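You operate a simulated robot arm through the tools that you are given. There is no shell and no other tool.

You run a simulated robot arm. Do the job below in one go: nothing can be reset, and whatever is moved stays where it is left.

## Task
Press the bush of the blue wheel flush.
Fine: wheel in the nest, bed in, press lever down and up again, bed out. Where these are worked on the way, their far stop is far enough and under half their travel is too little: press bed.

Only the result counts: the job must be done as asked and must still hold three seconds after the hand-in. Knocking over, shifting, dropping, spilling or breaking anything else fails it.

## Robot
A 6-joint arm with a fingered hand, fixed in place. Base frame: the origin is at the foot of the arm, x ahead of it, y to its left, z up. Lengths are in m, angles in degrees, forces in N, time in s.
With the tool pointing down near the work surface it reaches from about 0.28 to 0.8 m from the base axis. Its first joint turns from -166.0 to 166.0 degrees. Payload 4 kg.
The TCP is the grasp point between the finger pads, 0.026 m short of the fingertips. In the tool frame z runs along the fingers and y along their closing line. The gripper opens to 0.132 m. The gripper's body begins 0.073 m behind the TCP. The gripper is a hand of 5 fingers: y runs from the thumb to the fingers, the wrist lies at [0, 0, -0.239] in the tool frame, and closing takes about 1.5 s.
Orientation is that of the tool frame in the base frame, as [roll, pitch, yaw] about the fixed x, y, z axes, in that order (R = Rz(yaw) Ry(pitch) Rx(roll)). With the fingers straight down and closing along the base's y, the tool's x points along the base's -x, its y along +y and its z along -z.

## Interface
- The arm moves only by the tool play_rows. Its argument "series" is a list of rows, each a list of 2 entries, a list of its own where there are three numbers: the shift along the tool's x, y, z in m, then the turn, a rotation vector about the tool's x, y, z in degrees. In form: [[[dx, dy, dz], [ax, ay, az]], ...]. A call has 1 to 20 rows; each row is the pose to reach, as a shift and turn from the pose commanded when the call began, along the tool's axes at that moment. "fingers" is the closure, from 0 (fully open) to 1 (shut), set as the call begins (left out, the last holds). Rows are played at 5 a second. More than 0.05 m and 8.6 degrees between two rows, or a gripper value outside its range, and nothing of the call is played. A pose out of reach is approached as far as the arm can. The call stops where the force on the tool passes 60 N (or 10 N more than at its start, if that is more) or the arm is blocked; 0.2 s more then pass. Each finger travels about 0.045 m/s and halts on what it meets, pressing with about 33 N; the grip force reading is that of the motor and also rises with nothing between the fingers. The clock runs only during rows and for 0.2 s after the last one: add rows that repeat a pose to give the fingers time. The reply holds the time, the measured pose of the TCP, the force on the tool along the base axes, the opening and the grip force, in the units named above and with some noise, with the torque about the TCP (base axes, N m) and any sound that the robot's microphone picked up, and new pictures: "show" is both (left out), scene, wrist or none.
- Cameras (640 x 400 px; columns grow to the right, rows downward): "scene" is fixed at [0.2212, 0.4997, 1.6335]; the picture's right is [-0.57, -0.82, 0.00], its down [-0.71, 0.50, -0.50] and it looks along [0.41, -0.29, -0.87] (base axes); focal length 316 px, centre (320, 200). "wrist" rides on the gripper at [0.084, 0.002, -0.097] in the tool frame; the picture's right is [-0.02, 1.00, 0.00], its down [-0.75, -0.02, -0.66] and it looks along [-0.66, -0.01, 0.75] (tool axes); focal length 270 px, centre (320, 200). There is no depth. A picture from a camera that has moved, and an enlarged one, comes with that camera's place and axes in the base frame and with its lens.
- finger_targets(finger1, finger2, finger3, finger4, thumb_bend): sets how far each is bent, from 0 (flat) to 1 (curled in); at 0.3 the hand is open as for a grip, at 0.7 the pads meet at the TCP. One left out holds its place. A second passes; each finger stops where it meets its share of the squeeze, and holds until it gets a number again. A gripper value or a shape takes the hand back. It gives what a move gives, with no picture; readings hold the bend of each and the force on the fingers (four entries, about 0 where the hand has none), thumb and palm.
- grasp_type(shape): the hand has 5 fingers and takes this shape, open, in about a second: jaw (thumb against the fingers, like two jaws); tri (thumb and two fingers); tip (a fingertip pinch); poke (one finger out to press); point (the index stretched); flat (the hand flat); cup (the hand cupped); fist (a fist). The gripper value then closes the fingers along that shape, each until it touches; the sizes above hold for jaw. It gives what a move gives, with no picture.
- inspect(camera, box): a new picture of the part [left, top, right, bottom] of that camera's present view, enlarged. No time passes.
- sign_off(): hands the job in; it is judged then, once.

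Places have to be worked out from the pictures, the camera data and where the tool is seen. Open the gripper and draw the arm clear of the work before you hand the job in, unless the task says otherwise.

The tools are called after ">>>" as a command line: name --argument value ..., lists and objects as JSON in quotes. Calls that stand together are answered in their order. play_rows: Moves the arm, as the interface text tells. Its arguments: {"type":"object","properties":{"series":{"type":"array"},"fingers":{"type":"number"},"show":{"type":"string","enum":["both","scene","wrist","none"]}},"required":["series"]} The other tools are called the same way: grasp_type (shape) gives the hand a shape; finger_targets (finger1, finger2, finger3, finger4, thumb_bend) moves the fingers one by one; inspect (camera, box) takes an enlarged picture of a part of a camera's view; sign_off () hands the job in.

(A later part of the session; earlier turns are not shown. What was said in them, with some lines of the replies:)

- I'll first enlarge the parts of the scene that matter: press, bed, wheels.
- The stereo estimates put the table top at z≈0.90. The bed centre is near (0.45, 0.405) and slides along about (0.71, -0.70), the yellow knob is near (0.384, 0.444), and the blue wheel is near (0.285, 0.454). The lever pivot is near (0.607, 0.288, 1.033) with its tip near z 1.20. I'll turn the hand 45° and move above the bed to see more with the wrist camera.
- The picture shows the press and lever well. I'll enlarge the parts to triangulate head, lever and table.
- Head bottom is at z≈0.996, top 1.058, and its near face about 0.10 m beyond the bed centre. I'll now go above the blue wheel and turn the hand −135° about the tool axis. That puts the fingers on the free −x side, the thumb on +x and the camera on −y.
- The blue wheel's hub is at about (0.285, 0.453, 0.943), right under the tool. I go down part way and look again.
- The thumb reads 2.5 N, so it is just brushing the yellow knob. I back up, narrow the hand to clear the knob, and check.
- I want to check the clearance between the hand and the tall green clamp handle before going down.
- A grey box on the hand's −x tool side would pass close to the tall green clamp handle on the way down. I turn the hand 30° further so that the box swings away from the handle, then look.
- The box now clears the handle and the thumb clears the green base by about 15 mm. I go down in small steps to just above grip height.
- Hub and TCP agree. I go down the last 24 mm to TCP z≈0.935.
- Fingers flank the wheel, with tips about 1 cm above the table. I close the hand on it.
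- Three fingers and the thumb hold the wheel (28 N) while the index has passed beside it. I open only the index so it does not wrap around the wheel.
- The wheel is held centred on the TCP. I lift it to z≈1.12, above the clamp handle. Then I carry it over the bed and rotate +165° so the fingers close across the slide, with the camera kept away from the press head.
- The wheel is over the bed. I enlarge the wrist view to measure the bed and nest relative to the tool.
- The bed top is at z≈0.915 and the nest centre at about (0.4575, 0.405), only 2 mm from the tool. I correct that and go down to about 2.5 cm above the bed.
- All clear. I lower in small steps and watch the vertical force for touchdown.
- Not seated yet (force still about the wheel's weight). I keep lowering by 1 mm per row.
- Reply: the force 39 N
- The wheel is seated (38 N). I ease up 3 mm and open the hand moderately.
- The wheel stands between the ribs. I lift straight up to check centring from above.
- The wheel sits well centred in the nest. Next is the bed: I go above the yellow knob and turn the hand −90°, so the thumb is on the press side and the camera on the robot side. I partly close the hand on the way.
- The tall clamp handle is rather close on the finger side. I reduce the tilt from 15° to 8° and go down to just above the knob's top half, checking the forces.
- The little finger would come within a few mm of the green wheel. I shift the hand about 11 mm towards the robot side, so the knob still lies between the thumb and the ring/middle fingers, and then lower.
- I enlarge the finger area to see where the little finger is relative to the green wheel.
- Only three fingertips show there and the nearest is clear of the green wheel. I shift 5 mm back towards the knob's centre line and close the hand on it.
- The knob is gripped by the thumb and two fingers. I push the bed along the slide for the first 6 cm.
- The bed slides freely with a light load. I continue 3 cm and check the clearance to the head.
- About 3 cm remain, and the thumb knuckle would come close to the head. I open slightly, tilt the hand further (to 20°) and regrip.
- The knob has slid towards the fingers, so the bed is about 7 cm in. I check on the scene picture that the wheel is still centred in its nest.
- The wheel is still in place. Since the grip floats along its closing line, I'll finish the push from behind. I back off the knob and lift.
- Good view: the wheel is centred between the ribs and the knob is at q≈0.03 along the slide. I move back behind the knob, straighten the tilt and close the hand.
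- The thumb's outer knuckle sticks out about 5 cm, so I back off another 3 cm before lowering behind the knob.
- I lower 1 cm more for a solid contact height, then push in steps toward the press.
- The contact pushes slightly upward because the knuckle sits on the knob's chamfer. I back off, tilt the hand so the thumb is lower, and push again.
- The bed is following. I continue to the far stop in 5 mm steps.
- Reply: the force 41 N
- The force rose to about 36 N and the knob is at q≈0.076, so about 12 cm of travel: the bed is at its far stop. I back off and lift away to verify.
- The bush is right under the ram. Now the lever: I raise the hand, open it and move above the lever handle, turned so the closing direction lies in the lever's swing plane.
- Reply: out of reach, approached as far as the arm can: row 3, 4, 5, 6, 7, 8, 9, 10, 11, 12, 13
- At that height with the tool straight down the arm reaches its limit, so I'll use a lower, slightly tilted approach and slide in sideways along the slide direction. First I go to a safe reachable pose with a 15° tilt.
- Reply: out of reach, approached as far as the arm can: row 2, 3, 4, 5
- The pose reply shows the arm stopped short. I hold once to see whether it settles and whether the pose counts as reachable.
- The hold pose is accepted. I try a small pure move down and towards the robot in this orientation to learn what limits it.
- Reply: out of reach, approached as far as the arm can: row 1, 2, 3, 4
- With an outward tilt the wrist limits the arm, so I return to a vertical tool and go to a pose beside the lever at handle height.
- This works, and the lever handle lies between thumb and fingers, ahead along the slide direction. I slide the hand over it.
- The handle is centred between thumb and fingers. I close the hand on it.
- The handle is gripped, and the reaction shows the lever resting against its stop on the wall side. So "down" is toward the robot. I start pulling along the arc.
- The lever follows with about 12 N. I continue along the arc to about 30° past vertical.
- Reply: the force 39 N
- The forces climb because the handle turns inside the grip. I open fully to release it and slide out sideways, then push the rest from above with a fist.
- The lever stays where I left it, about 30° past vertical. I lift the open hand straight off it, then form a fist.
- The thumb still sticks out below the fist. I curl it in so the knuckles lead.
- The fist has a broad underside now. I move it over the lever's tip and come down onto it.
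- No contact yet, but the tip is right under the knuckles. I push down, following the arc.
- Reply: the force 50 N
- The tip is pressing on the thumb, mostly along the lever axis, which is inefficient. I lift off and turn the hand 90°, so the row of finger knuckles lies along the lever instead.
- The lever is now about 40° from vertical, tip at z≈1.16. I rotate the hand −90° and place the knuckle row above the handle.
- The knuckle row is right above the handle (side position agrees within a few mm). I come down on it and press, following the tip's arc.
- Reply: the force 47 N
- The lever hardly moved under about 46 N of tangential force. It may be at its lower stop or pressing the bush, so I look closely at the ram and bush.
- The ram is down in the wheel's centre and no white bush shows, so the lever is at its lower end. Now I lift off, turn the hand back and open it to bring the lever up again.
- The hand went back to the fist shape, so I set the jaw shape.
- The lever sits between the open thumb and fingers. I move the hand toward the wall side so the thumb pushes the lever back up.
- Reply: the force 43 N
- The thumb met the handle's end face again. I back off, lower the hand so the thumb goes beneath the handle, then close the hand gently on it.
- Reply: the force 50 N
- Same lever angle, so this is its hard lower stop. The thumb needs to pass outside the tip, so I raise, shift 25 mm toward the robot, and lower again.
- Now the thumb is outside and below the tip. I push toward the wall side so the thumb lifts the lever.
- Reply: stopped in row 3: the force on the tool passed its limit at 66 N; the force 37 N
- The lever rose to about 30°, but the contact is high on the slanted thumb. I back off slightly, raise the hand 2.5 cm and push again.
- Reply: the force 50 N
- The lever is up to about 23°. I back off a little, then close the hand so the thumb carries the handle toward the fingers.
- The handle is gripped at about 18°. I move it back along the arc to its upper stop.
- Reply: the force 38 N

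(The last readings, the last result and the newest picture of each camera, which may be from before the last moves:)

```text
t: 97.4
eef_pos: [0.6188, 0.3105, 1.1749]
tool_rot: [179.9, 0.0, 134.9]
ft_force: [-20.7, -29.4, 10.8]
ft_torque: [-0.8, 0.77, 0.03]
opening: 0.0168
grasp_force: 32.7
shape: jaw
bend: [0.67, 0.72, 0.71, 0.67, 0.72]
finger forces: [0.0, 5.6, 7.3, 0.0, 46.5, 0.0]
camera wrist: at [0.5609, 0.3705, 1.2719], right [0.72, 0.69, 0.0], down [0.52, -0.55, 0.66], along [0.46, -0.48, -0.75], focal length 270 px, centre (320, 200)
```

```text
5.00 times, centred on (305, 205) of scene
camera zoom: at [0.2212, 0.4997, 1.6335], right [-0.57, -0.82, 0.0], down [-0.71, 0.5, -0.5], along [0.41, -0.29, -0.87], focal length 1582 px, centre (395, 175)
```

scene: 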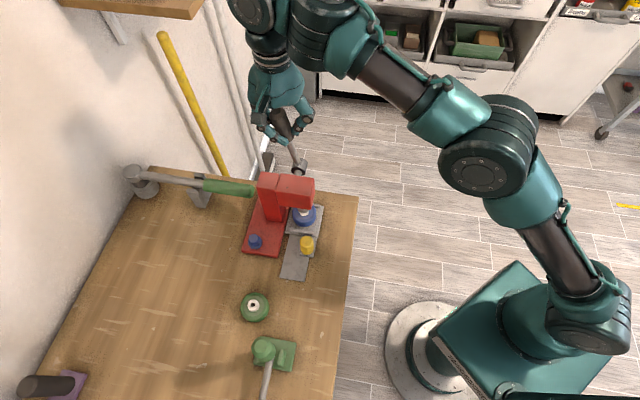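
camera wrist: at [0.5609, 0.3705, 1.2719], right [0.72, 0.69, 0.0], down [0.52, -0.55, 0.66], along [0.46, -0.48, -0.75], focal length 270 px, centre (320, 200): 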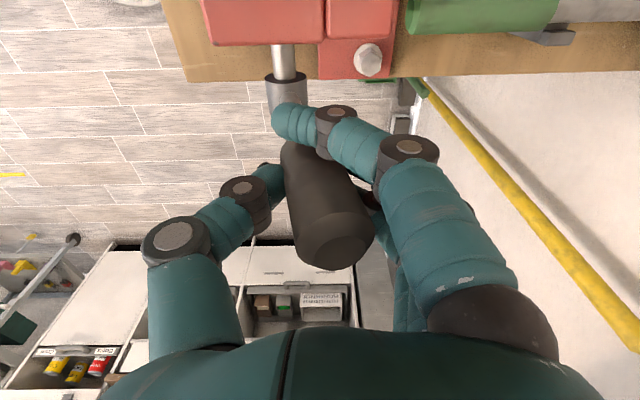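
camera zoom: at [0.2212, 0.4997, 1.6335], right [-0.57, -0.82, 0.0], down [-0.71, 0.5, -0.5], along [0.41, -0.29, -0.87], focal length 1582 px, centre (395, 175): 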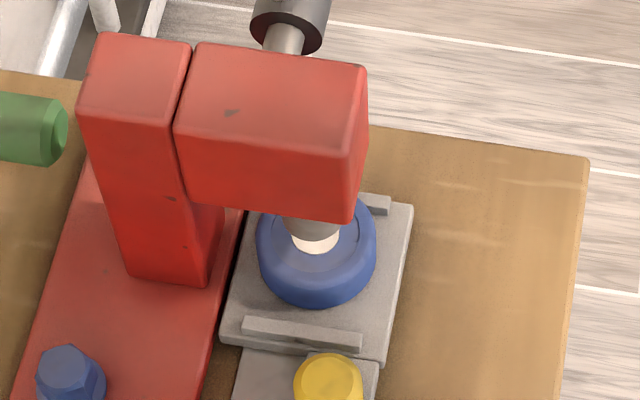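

The lever is at its upper stop (35 N reaction) and the ram has risen. I relax slightly, open the hand and slide out the way I came in.

>>> play_rows --series '[[[0, -0.006, 0], [0, 0, 0]], [[0, -0.006, 0], [0, 0, 0]], [[0, -0.006, 0], [0, 0, 0]], [[0, -0.006, 0], [0, 0, 0]], [[0, -0.006, 0], [0, 0, 0]], [[0, -0.006, 0], [0, 0, 0]], [[0, -0.006, 0], [0, 0, 0]], [[0.02, -0.006, -0.002], [0, 0, 0]], [[0.04, -0.006, -0.005], [0, 0, 0]], [[0.06, -0.006, -0.008], [0, 0, 0]], [[0.085, -0.006, -0.01], [0, 0, 0]], [[0.085, -0.006, -0.01], [0, 0, 0]]]' --fingers 0.15

>>> inspect --camera "scene" --box '[250, 90, 350, 190]'

>>> inspect --camera "wrist" --box '[200, 0, 400, 120]'

```text
t: 100.0
eef_pos: [0.5554, 0.3666, 1.185]
tool_rot: [179.9, -0.1, 134.8]
ft_force: [-0.7, 0.3, 0.4]
ft_torque: [-0.02, 0.04, 0.02]
opening: 0.112
grasp_force: 0.0
shape: jaw
bend: [0.54, 0.54, 0.54, 0.54, 0.5]
finger forces: [0.1, 0.0, 0.1, 0.1, 0.1, 0.0]
camera wrist: at [0.4969, 0.428, 1.2805], right [0.72, 0.69, 0.0], down [0.52, -0.55, 0.66], along [0.46, -0.48, -0.75], focal length 270 px, centre (320, 200)
```

scene: 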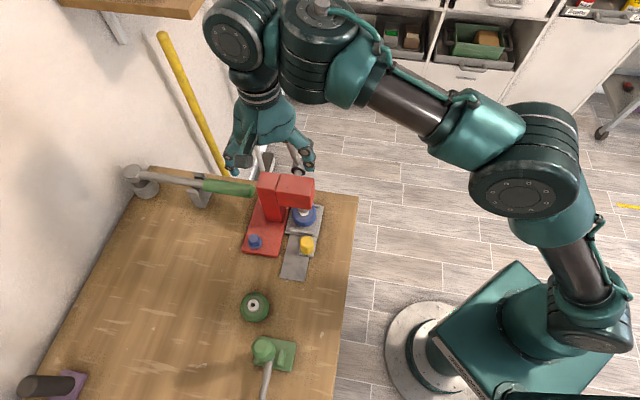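
wrist: 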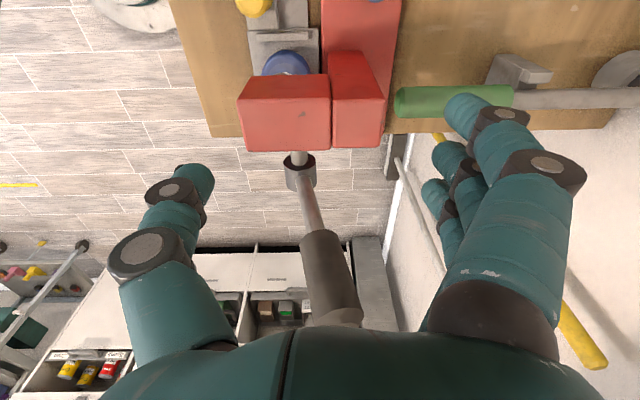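

```text
4.00 times, centred on (300, 140) of scene
camera zoom: at [0.2212, 0.4997, 1.6335], right [-0.57, -0.82, 0.0], down [-0.71, 0.5, -0.5], along [0.41, -0.29, -0.87], focal length 1266 px, centre (400, 440)
```

zoom: 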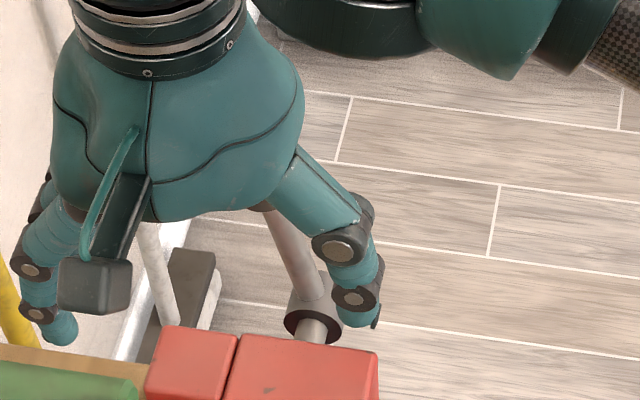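

```text
3.20 times, centred on (300, 60) of wrist
camera zoom: at [0.4969, 0.428, 1.2805], right [0.72, 0.69, 0.0], down [0.52, -0.55, 0.66], along [0.46, -0.48, -0.75], focal length 865 px, centre (384, 648)
```

zoom: 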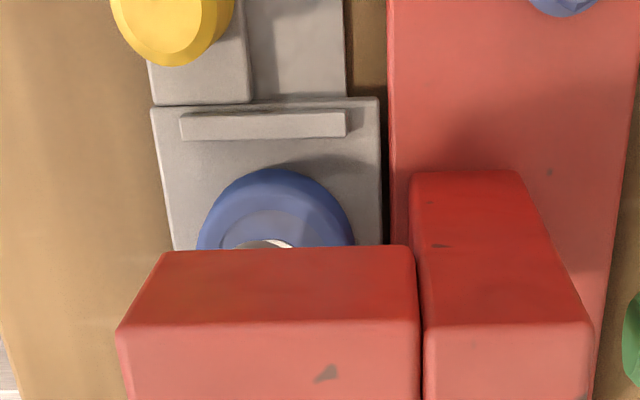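

The lever is back up and the ram raised. Now the bed: I go back above the yellow knob, turning −90° and pre-closing the hand as before.

>>> play_rows --series '[[[0.007, -0.006, 0], [0, 0, -7.5]], [[0.014, -0.012, 0], [0, 0, -15]], [[0.021, -0.018, 0], [0, 0, -22.5]], [[0.028, -0.024, 0], [0, 0, -30]], [[0.035, -0.03, 0], [0, 0, -37.5]], [[0.042, -0.036, 0], [0, 0, -45]], [[0.049, -0.042, 0], [0, 0, -52.5]], [[0.056, -0.048, 0], [0, 0, -60]], [[0.063, -0.054, 0], [0, 0, -67.5]], [[0.068, -0.06, 0], [0, 0, -75]], [[0.07, -0.067, 0], [0, 0, -82.5]], [[0.072, -0.074, 0], [0, 0, -90]], [[0.072, -0.074, 0], [0, 0, -90]]]' --fingers 0.55 --show "none"

>>> play_rows --series '[[[0, 0, 0.02], [6, 0, 0]], [[0, 0, 0.04], [12, 0, 0]], [[0, 0, 0.06], [18, 0, 0]], [[0, 0, 0.08], [24, 0, 0]], [[0, 0, 0.115], [25, 0, 0]], [[0, 0, 0.145], [25, 0, 0]], [[0, 0, 0.145], [25, 0, 0]]]'

>>> inspect --camera "wrist" --box '[60, 0, 500, 300]'

```text
t: 102.8
eef_pos: [0.4516, 0.3666, 1.183]
tool_rot: [-180.0, 0.0, -135.0]
ft_force: [0.9, 0.0, 0.1]
ft_torque: [0.0, 0.0, 0.04]
opening: 0.0601
grasp_force: 0.0
shape: jaw
bend: [0.73, 0.73, 0.73, 0.73, 0.7]
finger forces: [0.0, 0.0, 0.0, 0.0, 0.1, 0.0]
```

```text
t: 104.4
eef_pos: [0.4525, 0.3671, 1.0381]
tool_rot: [-155.0, 0.1, -135.2]
ft_force: [0.1, -0.5, -0.9]
ft_torque: [0.01, 0.02, -0.01]
opening: 0.06
grasp_force: 0.2
shape: jaw
bend: [0.73, 0.73, 0.73, 0.73, 0.7]
finger forces: [0.0, 0.0, 0.0, 0.0, 0.0, 0.0]
out of reach, approached as far as the arm can: row 1, 2
camera wrist: at [0.3621, 0.336, 1.1259], right [-0.62, 0.66, -0.42], down [0.35, 0.72, 0.6], along [0.7, 0.23, -0.68], focal length 270 px, centre (320, 200)
```

scene: 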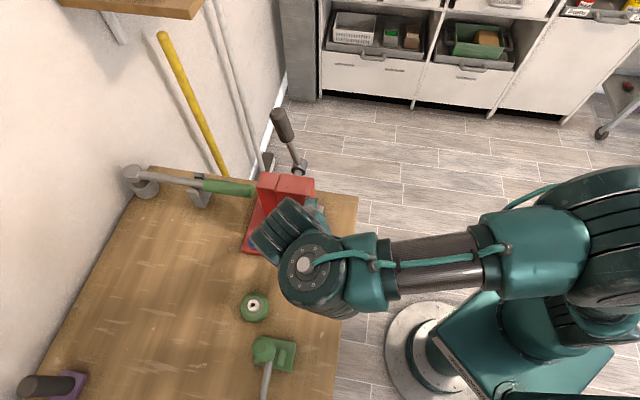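
wrist: 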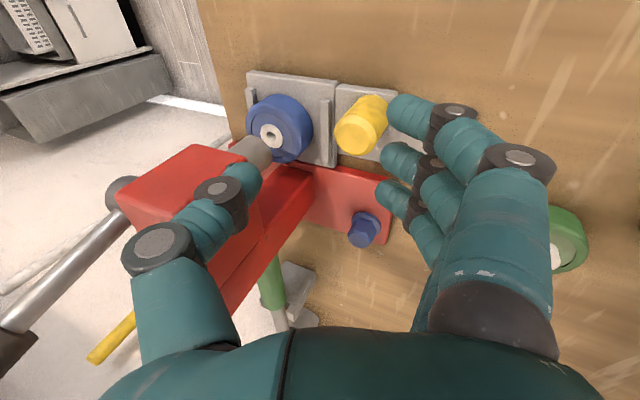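

```text
1.33 times, centred on (280, 150) of wrist
camera zoom: at [0.3621, 0.336, 1.1259], right [-0.62, 0.66, -0.42], down [0.35, 0.72, 0.6], along [0.7, 0.23, -0.68], focal length 360 px, centre (373, 267)
```

zoom: 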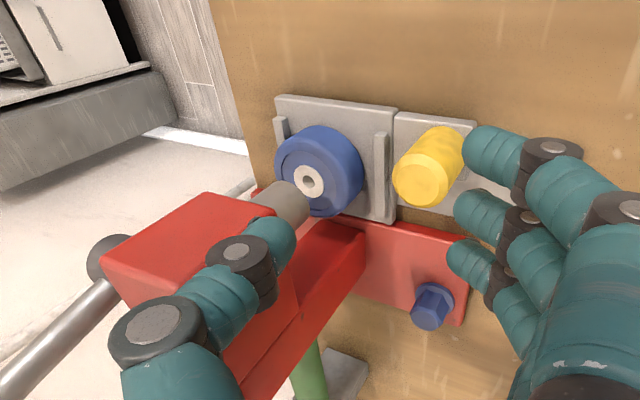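

The bush is now flush with the hub (flat white ring), so the pressing worked. I lower the tilted hand onto the knob.

>>> play_rows --series '[[[0, 0.007, 0.019], [0, 0, 0]], [[0, 0.015, 0.0375], [0, 0, 0]], [[0, 0.022, 0.056], [0, 0, 0]], [[0, 0.022, 0.056], [0, 0, 0]]]'

>>> inspect --camera "wrist" --box '[60, 0, 500, 300]'

```text
t: 105.4
eef_pos: [0.4555, 0.3639, 0.9786]
tool_rot: [-155.1, 0.1, -135.3]
ft_force: [0.2, -0.6, -0.2]
ft_torque: [-0.01, 0.02, 0.03]
opening: 0.06
grasp_force: 0.0
shape: jaw
bend: [0.73, 0.73, 0.73, 0.73, 0.7]
finger forces: [0.0, 0.1, 0.1, 0.0, 0.1, 0.1]
camera wrist: at [0.3658, 0.3338, 1.0648], right [-0.62, 0.66, -0.42], down [0.35, 0.72, 0.6], along [0.7, 0.23, -0.68], focal length 270 px, centre (320, 200)
```

scene: 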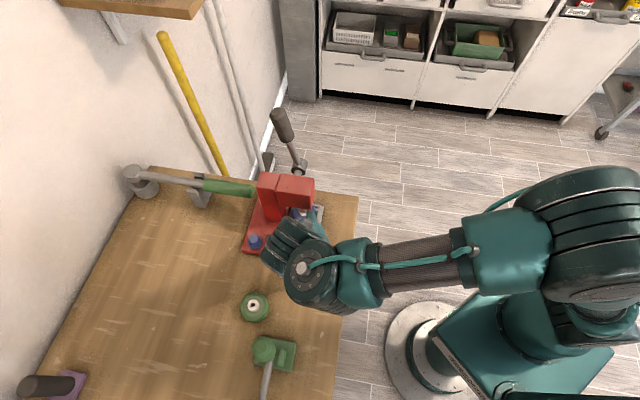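
wrist: 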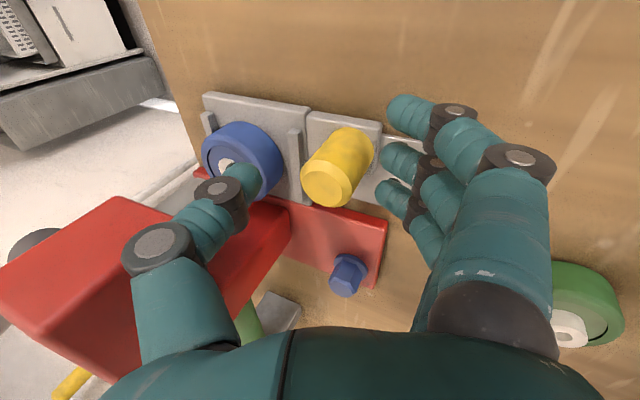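

```text
1.33 times, centred on (280, 150) of wrist
camera zoom: at [0.3658, 0.3338, 1.0648], right [-0.62, 0.66, -0.42], down [0.35, 0.72, 0.6], along [0.7, 0.23, -0.68], focal length 360 px, centre (373, 267)
```

zoom: 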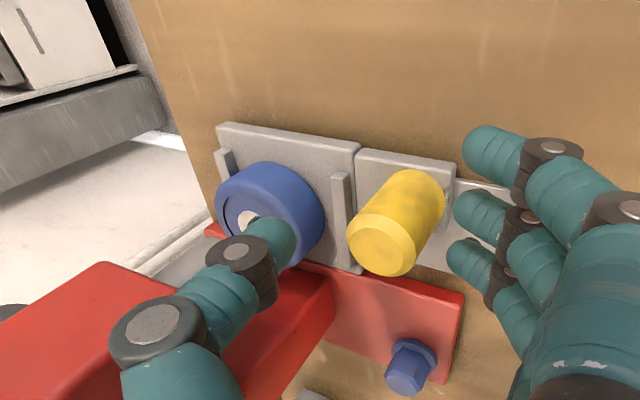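

Clearances look fine (thumb between knob and wheel). I lower the last 2 cm and close on the knob.

>>> play_rows --series '[[[0, 0.006, 0.009], [0, 0, 0]], [[0, 0.0118, 0.0183], [0, 0, 0]], [[0, 0.0118, 0.0183], [0, 0, 0]]]' --show "none"

>>> play_rows --series '[[[0, 0, 0], [0, 0, 0]], [[0, 0, 0], [0, 0, 0]], [[0, 0, 0], [0, 0, 0]], [[0, 0, 0], [0, 0, 0]], [[0, 0, 0], [0, 0, 0]], [[0, 0, 0], [0, 0, 0]]]' --fingers 1.0

>>> inspect --camera "wrist" --box '[60, 0, 500, 300]'

```text
t: 106.2
eef_pos: [0.452, 0.365, 0.9553]
tool_rot: [-155.0, 0.0, -135.2]
ft_force: [0.3, 0.0, 0.2]
ft_torque: [0.0, -0.02, 0.0]
opening: 0.0599
grasp_force: 0.0
shape: jaw
bend: [0.73, 0.73, 0.73, 0.73, 0.7]
finger forces: [0.0, 0.0, 0.0, 0.1, 0.1, 0.1]
```

```text
t: 107.6
eef_pos: [0.4527, 0.3645, 0.9561]
tool_rot: [-155.0, 0.0, -135.2]
ft_force: [-4.8, -4.5, 7.1]
ft_torque: [0.31, 0.3, -0.02]
opening: 0.0126
grasp_force: 33.3
shape: jaw
bend: [0.67, 0.68, 0.73, 0.67, 0.71]
finger forces: [0.1, 9.1, 17.6, 0.0, 26.3, 0.0]
camera wrist: at [0.363, 0.3351, 1.0435], right [-0.62, 0.66, -0.42], down [0.35, 0.72, 0.6], along [0.7, 0.23, -0.68], focal length 270 px, centre (320, 200)
```

scene: 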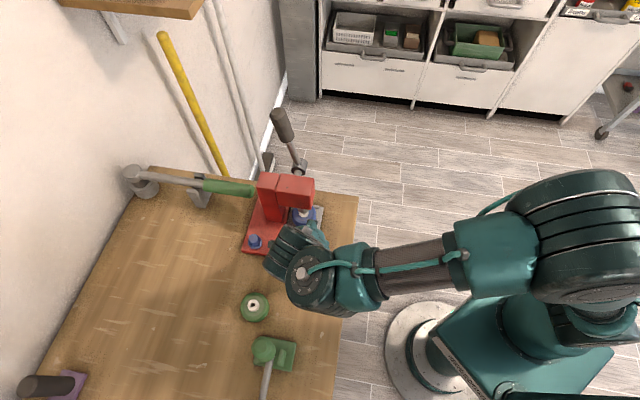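
wrist: 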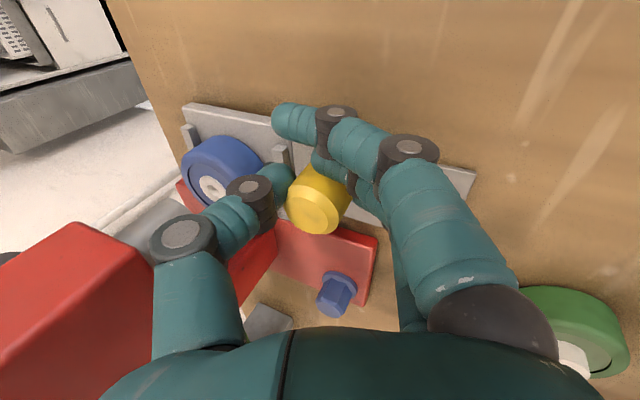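

```text
1.33 times, centred on (280, 150) of wrist
camera zoom: at [0.363, 0.3351, 1.0435], right [-0.62, 0.66, -0.42], down [0.35, 0.72, 0.6], along [0.7, 0.23, -0.68], focal length 360 px, centre (373, 267)
```

zoom: 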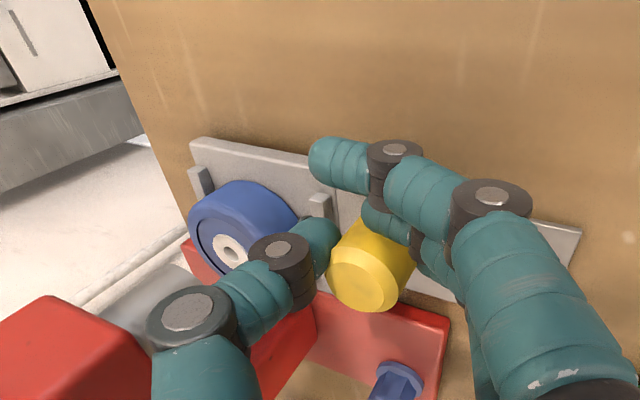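

The knob is held. I pull the bed out by 6 cm first.

>>> play_rows --series '[[[0, 0.0091, -0.0042], [0, 0, 0]], [[0, 0.0181, -0.0085], [0, 0, 0]], [[0, 0.0272, -0.0127], [0, 0, 0]], [[0, 0.0362, -0.0169], [0, 0, 0]], [[0, 0.0453, -0.0211], [0, 0, 0]], [[0, 0.0544, -0.0254], [0, 0, 0]], [[0, 0.0544, -0.0254], [0, 0, 0]]]'

>>> inspect --camera "wrist" --box '[60, 0, 500, 300]'

>>> inspect --camera "scene" --box '[230, 160, 370, 300]'

```text
t: 109.2
eef_pos: [0.4097, 0.4084, 0.9566]
tool_rot: [-155.0, 0.1, -135.2]
ft_force: [-17.1, -16.3, 11.2]
ft_torque: [0.18, 0.48, -0.14]
opening: 0.0129
grasp_force: 32.9
shape: jaw
bend: [0.67, 0.68, 0.73, 0.67, 0.71]
finger forces: [0.0, 17.9, 17.5, 0.0, 28.1, 0.1]
camera wrist: at [0.3208, 0.378, 1.0433], right [-0.62, 0.66, -0.42], down [0.35, 0.72, 0.6], along [0.7, 0.23, -0.68], focal length 270 px, centre (320, 200)
```

scene: 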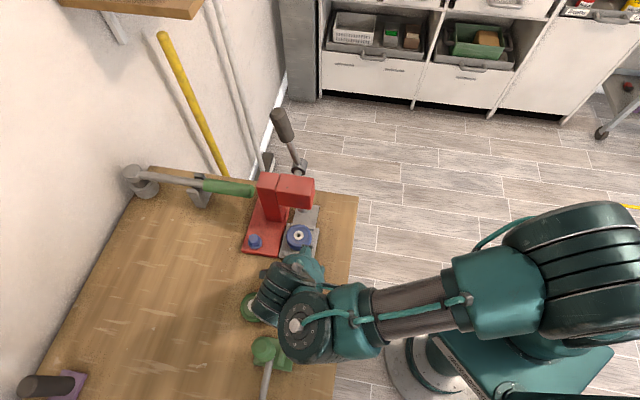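
wrist: 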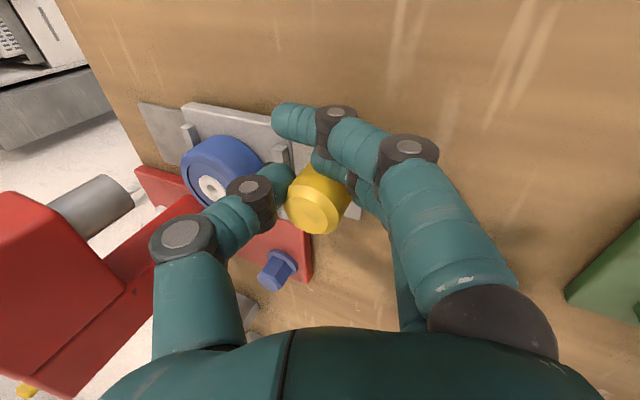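

```text
1.33 times, centred on (280, 150) of wrist
camera zoom: at [0.3208, 0.378, 1.0433], right [-0.62, 0.66, -0.42], down [0.35, 0.72, 0.6], along [0.7, 0.23, -0.68], focal length 360 px, centre (373, 267)
```

zoom: 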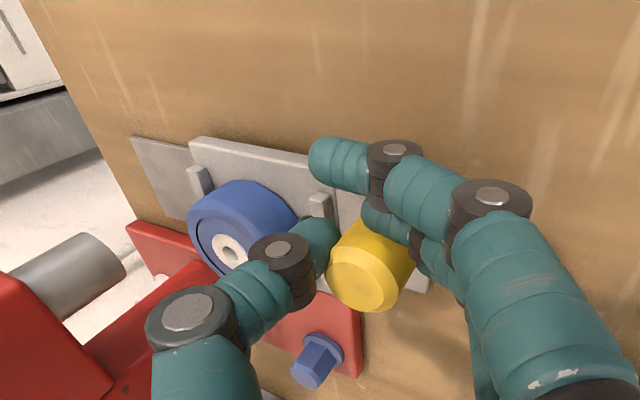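

```text
2.86 times, centred on (300, 230) of scene
camera zoom: at [0.2212, 0.4997, 1.6335], right [-0.57, -0.82, 0.0], down [-0.71, 0.5, -0.5], along [0.41, -0.29, -0.87], focal length 904 px, centre (377, 114)
```

zoom: 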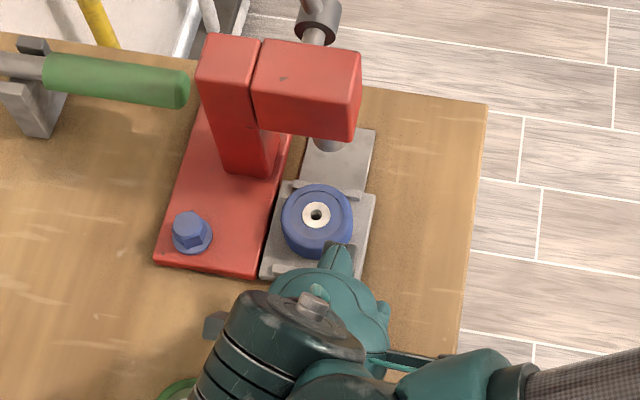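

The bed is halfway out and the wheel shows a flush bush. Before coming near the clamp handle I open slightly, reduce the tilt to 8° and regrip.

>>> play_rows --series '[[[0, 0, 0], [0, 0, 0]], [[0, 0, 0], [0, 0, 0]], [[0, 0, 0], [0, 0, 0]], [[0, 0, 0], [0, 0, 0]], [[0, 0, 0], [0, 0, 0]], [[0, 0.001, 0], [-4.5, 0, 0]], [[0, 0.002, 0], [-9, 0, 0]], [[0, 0.003, 0], [-13, 0, 0]], [[0, 0.003, 0], [-17, 0, 0]], [[0, 0.003, 0], [-17, 0, 0]]]' --fingers 0.55

>>> play_rows --series '[[[0, 0, 0], [0, 0, 0]], [[0, 0, 0], [0, 0, 0]], [[0, 0, 0], [0, 0, 0]], [[0, 0, 0], [0, 0, 0]], [[0, 0, 0], [0, 0, 0]], [[0, 0, 0], [0, 0, 0]]]' --fingers 1.0

```text
t: 111.4
eef_pos: [0.4103, 0.4104, 0.9542]
tool_rot: [-172.0, 0.1, -135.2]
ft_force: [0.5, -0.7, 0.3]
ft_torque: [0.01, -0.04, -0.02]
opening: 0.0586
grasp_force: 0.0
shape: jaw
bend: [0.73, 0.73, 0.73, 0.73, 0.7]
finger forces: [0.0, 0.0, 0.0, 0.1, 0.0, 0.0]
camera wrist: at [0.3388, 0.3606, 1.0505], right [-0.68, 0.72, -0.14], down [0.48, 0.58, 0.65], along [0.55, 0.38, -0.74], focal length 270 px, centre (320, 200)
```

scene: 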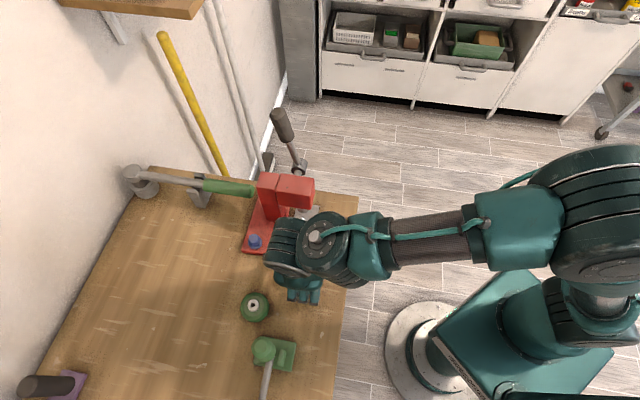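
wrist: 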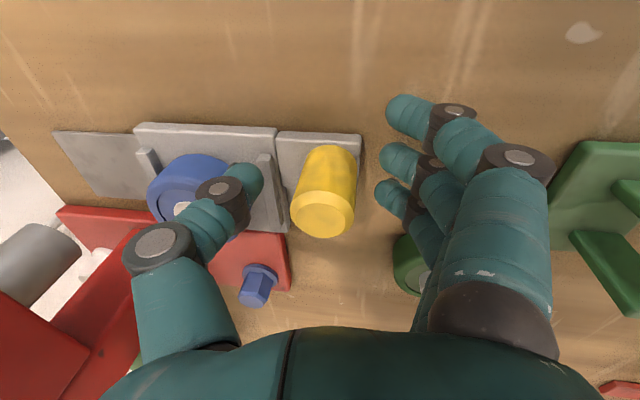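

```text
t: 112.8
eef_pos: [0.4091, 0.4099, 0.9542]
tool_rot: [-171.9, 0.0, -135.2]
ft_force: [-2.7, -4.8, -0.8]
ft_torque: [0.17, 0.19, 0.03]
opening: 0.0081
grasp_force: 33.1
shape: jaw
bend: [0.67, 0.72, 0.73, 0.67, 0.7]
finger forces: [0.0, 9.4, 14.4, 0.1, 23.6, 0.0]
camera wrist: at [0.3386, 0.3605, 1.0505], right [-0.68, 0.72, -0.14], down [0.48, 0.58, 0.65], along [0.55, 0.38, -0.74], focal length 270 px, centre (320, 200)
```

scene: 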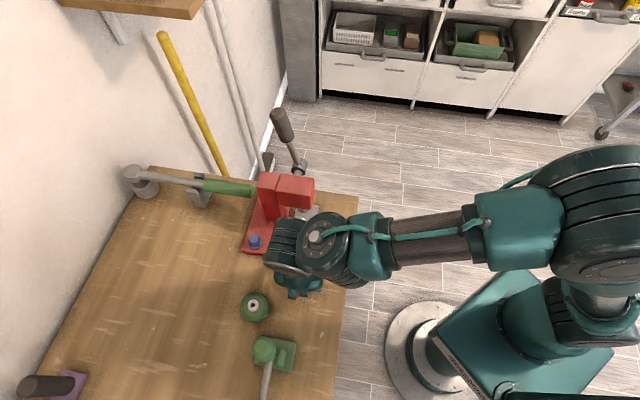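
wrist: 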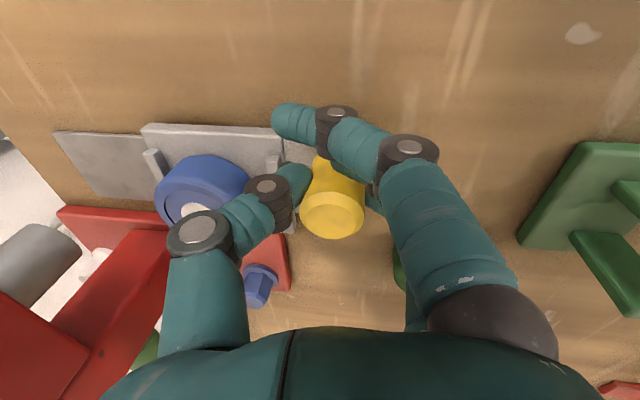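

Regripped. I pull the bed the rest of the way out to its stop.

>>> play_rows --series '[[[0, 0.0099, -0.0014], [0, 0, 0]], [[0, 0.0198, -0.0028], [0, 0, 0]], [[0, 0.0297, -0.0042], [0, 0, 0]], [[0, 0.0376, -0.0053], [0, 0, 0]], [[0, 0.0446, -0.0063], [0, 0, 0]], [[0, 0.0446, -0.0063], [0, 0, 0]]]'

>>> inspect --camera "wrist" --box '[60, 60, 500, 360]'

>>> inspect --camera "scene" --box '[230, 200, 370, 340]'

```text
t: 114.2
eef_pos: [0.3779, 0.4415, 0.9554]
tool_rot: [-171.9, 0.1, -135.4]
ft_force: [16.6, -27.8, 0.0]
ft_torque: [-0.44, -0.27, -0.01]
opening: 0.0087
grasp_force: 32.5
shape: jaw
bend: [0.67, 0.71, 0.73, 0.67, 0.7]
finger forces: [0.1, 6.4, 5.9, 0.0, 38.7, 0.1]
camera wrist: at [0.3069, 0.3921, 1.0504], right [-0.68, 0.72, -0.14], down [0.48, 0.58, 0.66], along [0.55, 0.38, -0.74], focal length 270 px, centre (320, 200)
```

scene: 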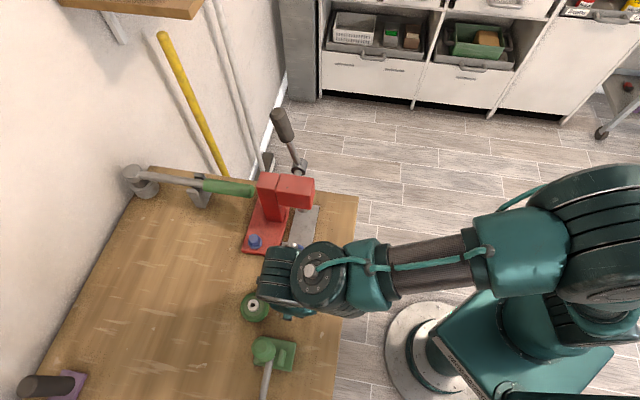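
wrist: 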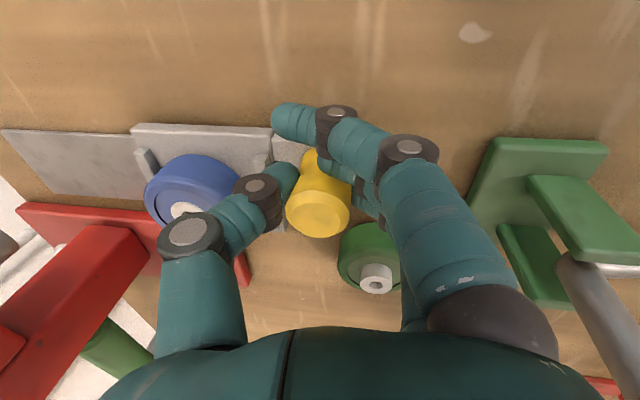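

```text
1.33 times, centred on (280, 210) of wrist
camera zoom: at [0.3069, 0.3921, 1.0504], right [-0.68, 0.72, -0.14], down [0.48, 0.58, 0.66], along [0.55, 0.38, -0.74], focal length 360 px, centre (373, 187)
```

zoom: 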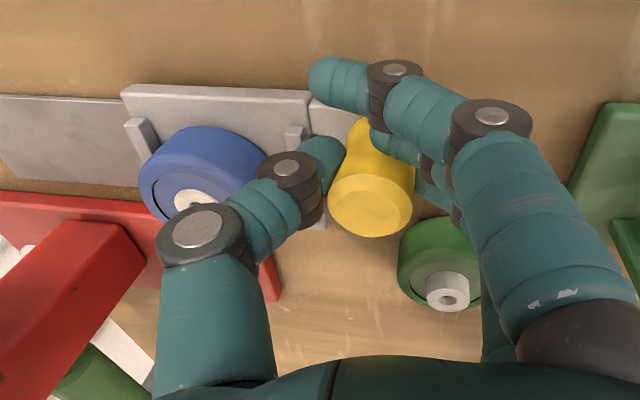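

```text
2.86 times, centred on (300, 270) of scene
camera zoom: at [0.2212, 0.4997, 1.6335], right [-0.57, -0.82, 0.0], down [-0.71, 0.5, -0.5], along [0.41, -0.29, -0.87], focal length 904 px, centre (377, 0)
```

zoom: 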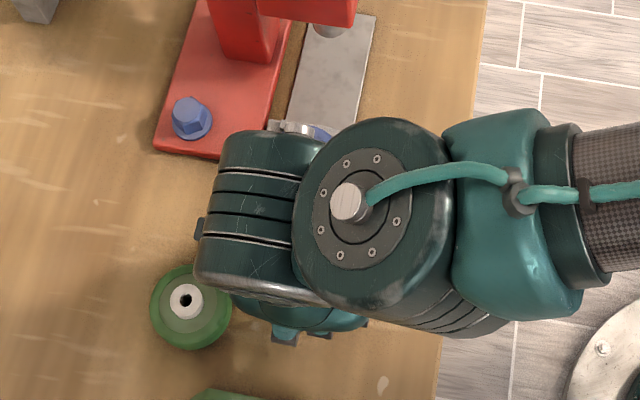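

The pull force rose to 31 N, so the bed is at its outer stop. I release the knob and lift straight up.

>>> play_rows --series '[[[0, -0.003, 0], [0, 0, 0]], [[0, -0.003, 0], [0, 0, 0]], [[0, -0.003, 0], [0, 0, 0]], [[0, -0.003, 0], [0, 0, 0]], [[0, -0.003, 0], [0, 0, 0]], [[0, -0.006, -0.02], [0, 0, 0]], [[0, -0.0085, -0.04], [0, 0, 0]], [[0, -0.014, -0.08], [0, 0, 0]], [[0, -0.0195, -0.12], [0, 0, 0]], [[0, -0.025, -0.16], [0, 0, 0]], [[0, -0.0305, -0.2], [0, 0, 0]], [[0, -0.0305, -0.2], [0, 0, 0]]]' --fingers 0.5

>>> inspect --camera "wrist" --box '[60, 0, 500, 300]'

>>> inspect --camera "scene" --box '[230, 160, 370, 340]'

```text
t: 116.8
eef_pos: [0.3761, 0.44, 1.1387]
tool_rot: [-172.0, 0.1, -135.1]
ft_force: [-0.3, -0.5, 0.7]
ft_torque: [0.01, -0.02, 0.0]
opening: 0.0653
grasp_force: 0.0
shape: jaw
bend: [0.73, 0.73, 0.73, 0.73, 0.7]
finger forces: [0.0, 0.0, 0.1, 0.1, 0.0, 0.0]
out of reach, approached as far as the arm can: row 11, 12
camera wrist: at [0.3062, 0.3906, 1.2332], right [-0.68, 0.72, -0.14], down [0.48, 0.58, 0.66], along [0.55, 0.38, -0.74], focal length 270 px, centre (320, 200)
```

scene: 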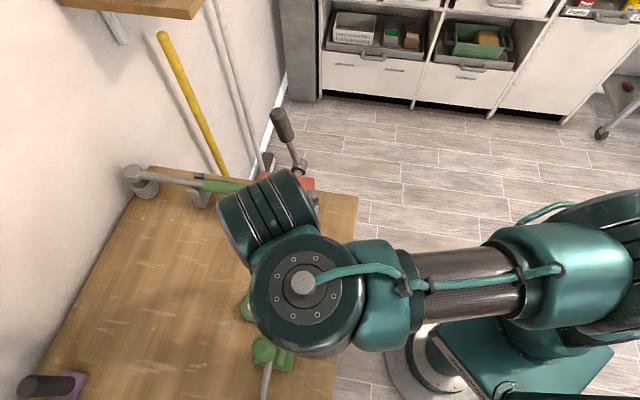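
wrist: 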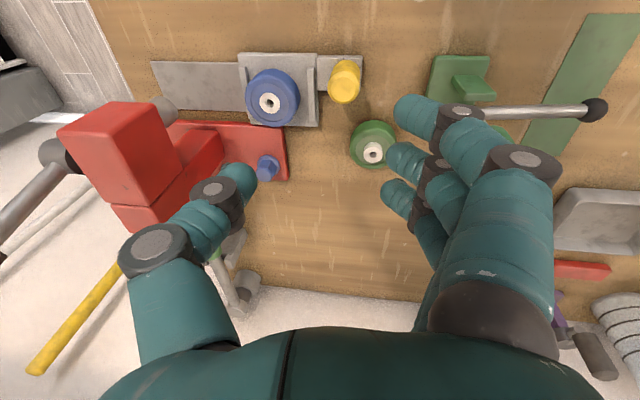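

```text
1.33 times, centred on (280, 150) of wrist
camera zoom: at [0.3062, 0.3906, 1.2332], right [-0.68, 0.72, -0.14], down [0.48, 0.58, 0.66], along [0.55, 0.38, -0.74], focal length 360 px, centre (373, 267)
```

zoom: 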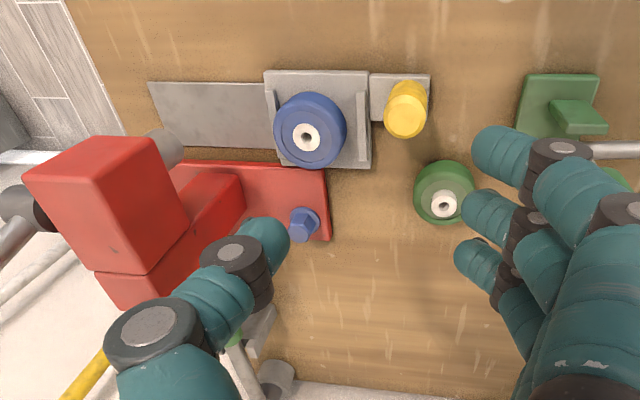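

```text
2.22 times, centred on (300, 250) of scene
camera zoom: at [0.2212, 0.4997, 1.6335], right [-0.57, -0.82, 0.0], down [-0.71, 0.5, -0.5], along [0.41, -0.29, -0.87], focal length 703 px, centre (364, 89)
```

zoom: 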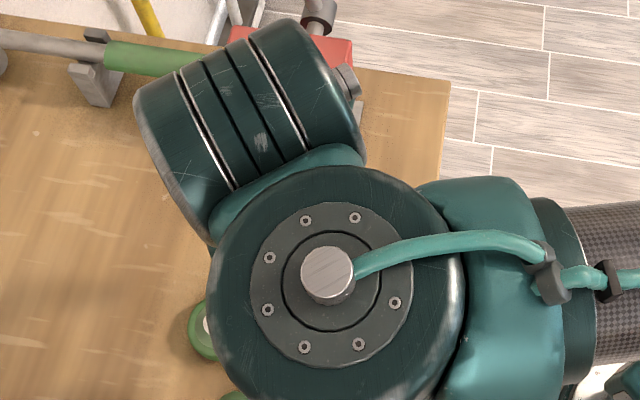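

Everything is as wanted: bed out, wheel in the nest with flush bush, lever up. I draw the arm clear toward the robot side and open the hand.

>>> play_rows --series '[[[0.019, -0.02, -0.0045], [-1, 0, 0]], [[0.038, -0.04, -0.009], [-2, 0, 0]], [[0.057, -0.06, -0.013], [-4, 0, 0]], [[0.076, -0.08, -0.018], [-6, 0, 0]], [[0.095, -0.1, -0.022], [-8, 0, 0]], [[0.115, -0.12, -0.027], [-8, 0, 0]], [[0.134, -0.14, -0.031], [-8, 0, 0]], [[0.134, -0.14, -0.031], [-8, 0, 0]]]' --fingers 0.0

>>> inspect --camera "scene" --box '[230, 160, 370, 300]'

>>> inspect --camera "scene" --box '[100, 80, 360, 400]'

```text
t: 118.6
eef_pos: [0.3774, 0.2521, 1.1886]
tool_rot: [-179.9, 0.2, -135.2]
ft_force: [-0.6, -1.1, 0.2]
ft_torque: [-0.02, -0.01, -0.03]
opening: 0.1316
grasp_force: 0.1
shape: jaw
bend: [0.3, 0.3, 0.3, 0.3, 0.3]
finger forces: [0.0, 0.0, 0.1, 0.1, 0.0, 0.1]
camera wrist: at [0.3169, 0.1925, 1.2851], right [-0.69, 0.72, 0.0], down [0.54, 0.52, 0.66], along [0.48, 0.46, -0.75], focal length 270 px, centre (320, 200)
```

scene: 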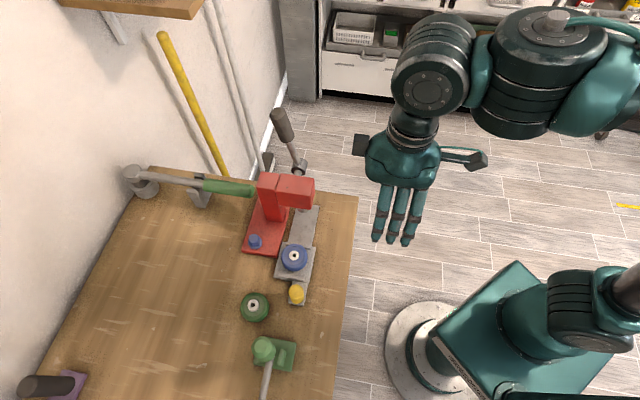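
wrist: 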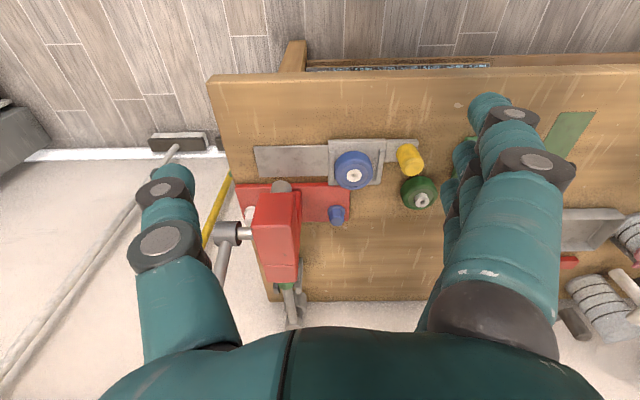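

```text
2.86 times, centred on (300, 230) of scene
camera zoom: at [0.2212, 0.4997, 1.6335], right [-0.57, -0.82, 0.0], down [-0.71, 0.5, -0.5], along [0.41, -0.29, -0.87], focal length 904 px, centre (377, 114)
```

zoom: 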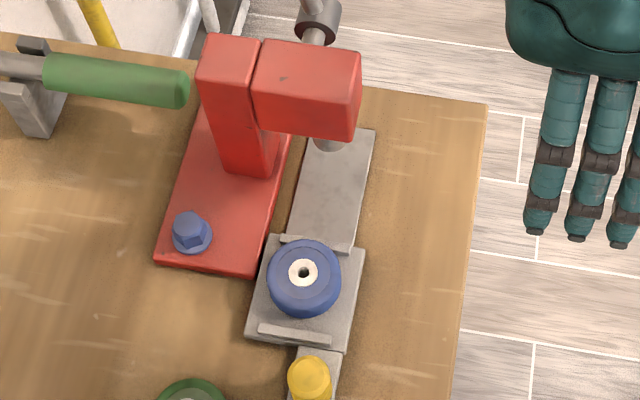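

```text
1.25 times, centred on (230, 240) of scene
camera zoom: at [0.2212, 0.4997, 1.6335], right [-0.57, -0.82, 0.0], down [-0.71, 0.5, -0.5], along [0.41, -0.29, -0.87], focal length 396 px, centre (432, 150)
```

zoom: 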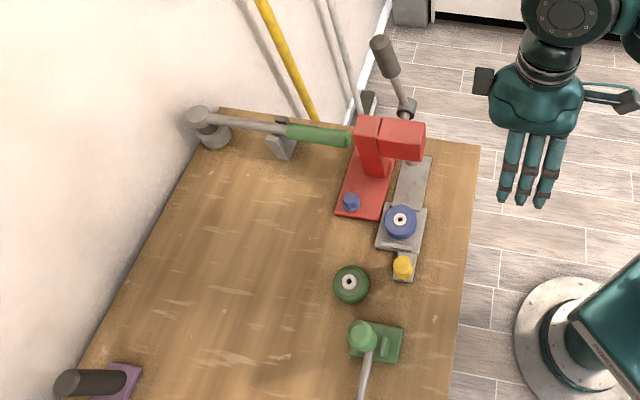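

The arm is clear and all other objects are where they were. One last close look at the bush and at the lever.

>>> inspect --camera "scene" --box '[270, 235, 320, 275]'

>>> inspect --camera "wrist" --box '[320, 130, 450, 215]'

>>> inspect --camera "scene" --box '[100, 100, 340, 260]'

```text
10.00 times, centred on (295, 255) of scene
camera zoom: at [0.2212, 0.4997, 1.6335], right [-0.57, -0.82, 0.0], down [-0.71, 0.5, -0.5], along [0.41, -0.29, -0.87], focal length 3164 px, centre (570, -350)
```

zoom: 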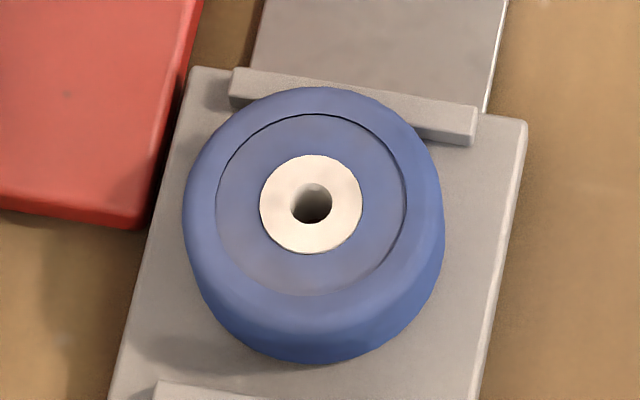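

```text
4.71 times, centred on (385, 172) of wrist
camera zoom: at [0.3169, 0.1925, 1.2851], right [-0.69, 0.72, 0.0], down [0.54, 0.52, 0.66], along [0.48, 0.46, -0.75], focal length 1272 px, centre (14, 329)
```

zoom: 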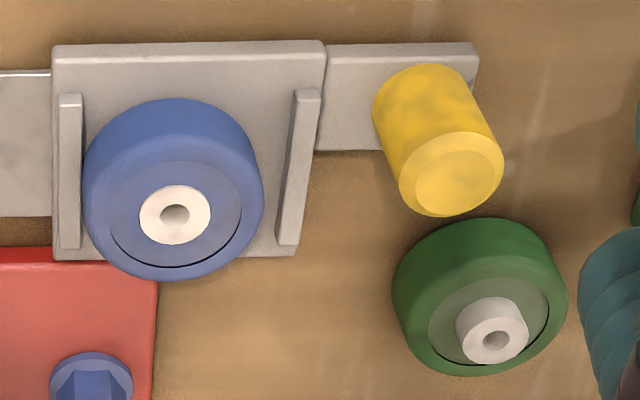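

```text
2.50 times, centred on (220, 180) of scene
camera zoom: at [0.2212, 0.4997, 1.6335], right [-0.57, -0.82, 0.0], down [-0.71, 0.5, -0.5], along [0.41, -0.29, -0.87], focal length 791 px, centre (570, 250)
```

zoom: 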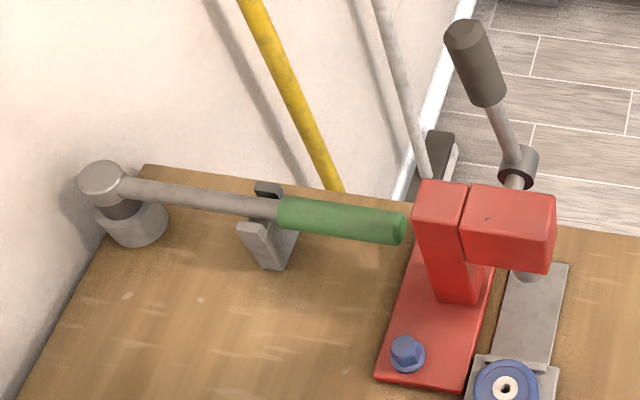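

The blue wheel's bush is flush with its hub, while the green wheel's bush still stands proud. The wheel is in the nest, the bed is out, the lever is up, and nothing else has moved. I hand the job in.

>>> sign_off

```text
The job is handed in.
```

The bush of the blue wheel is pressed flush, and I handed the job in at the end of the run. The hand-in reply did not include a verdict.

- **Wheel:** it sits in the nest on the press bed. The last close-up pictures show its bush level with the hub, while the green wheel's bush still stands proud.
- **Press bed:** I pushed it in about 12 cm to its far stop, with the bush under the ram. After pressing I pulled it back out to its outer stop.
- **Press lever:** it went down to its lower stop and is back up against its upper stop.
- **Surroundings:** early on the thumb brushed the yellow knob with about 2.5 N, which did not visibly move the bed. In the final pictures the green wheel, the clamp and the other items stand where they were at the start.
- **Arm:** it is drawn clear of the bench with the hand open.
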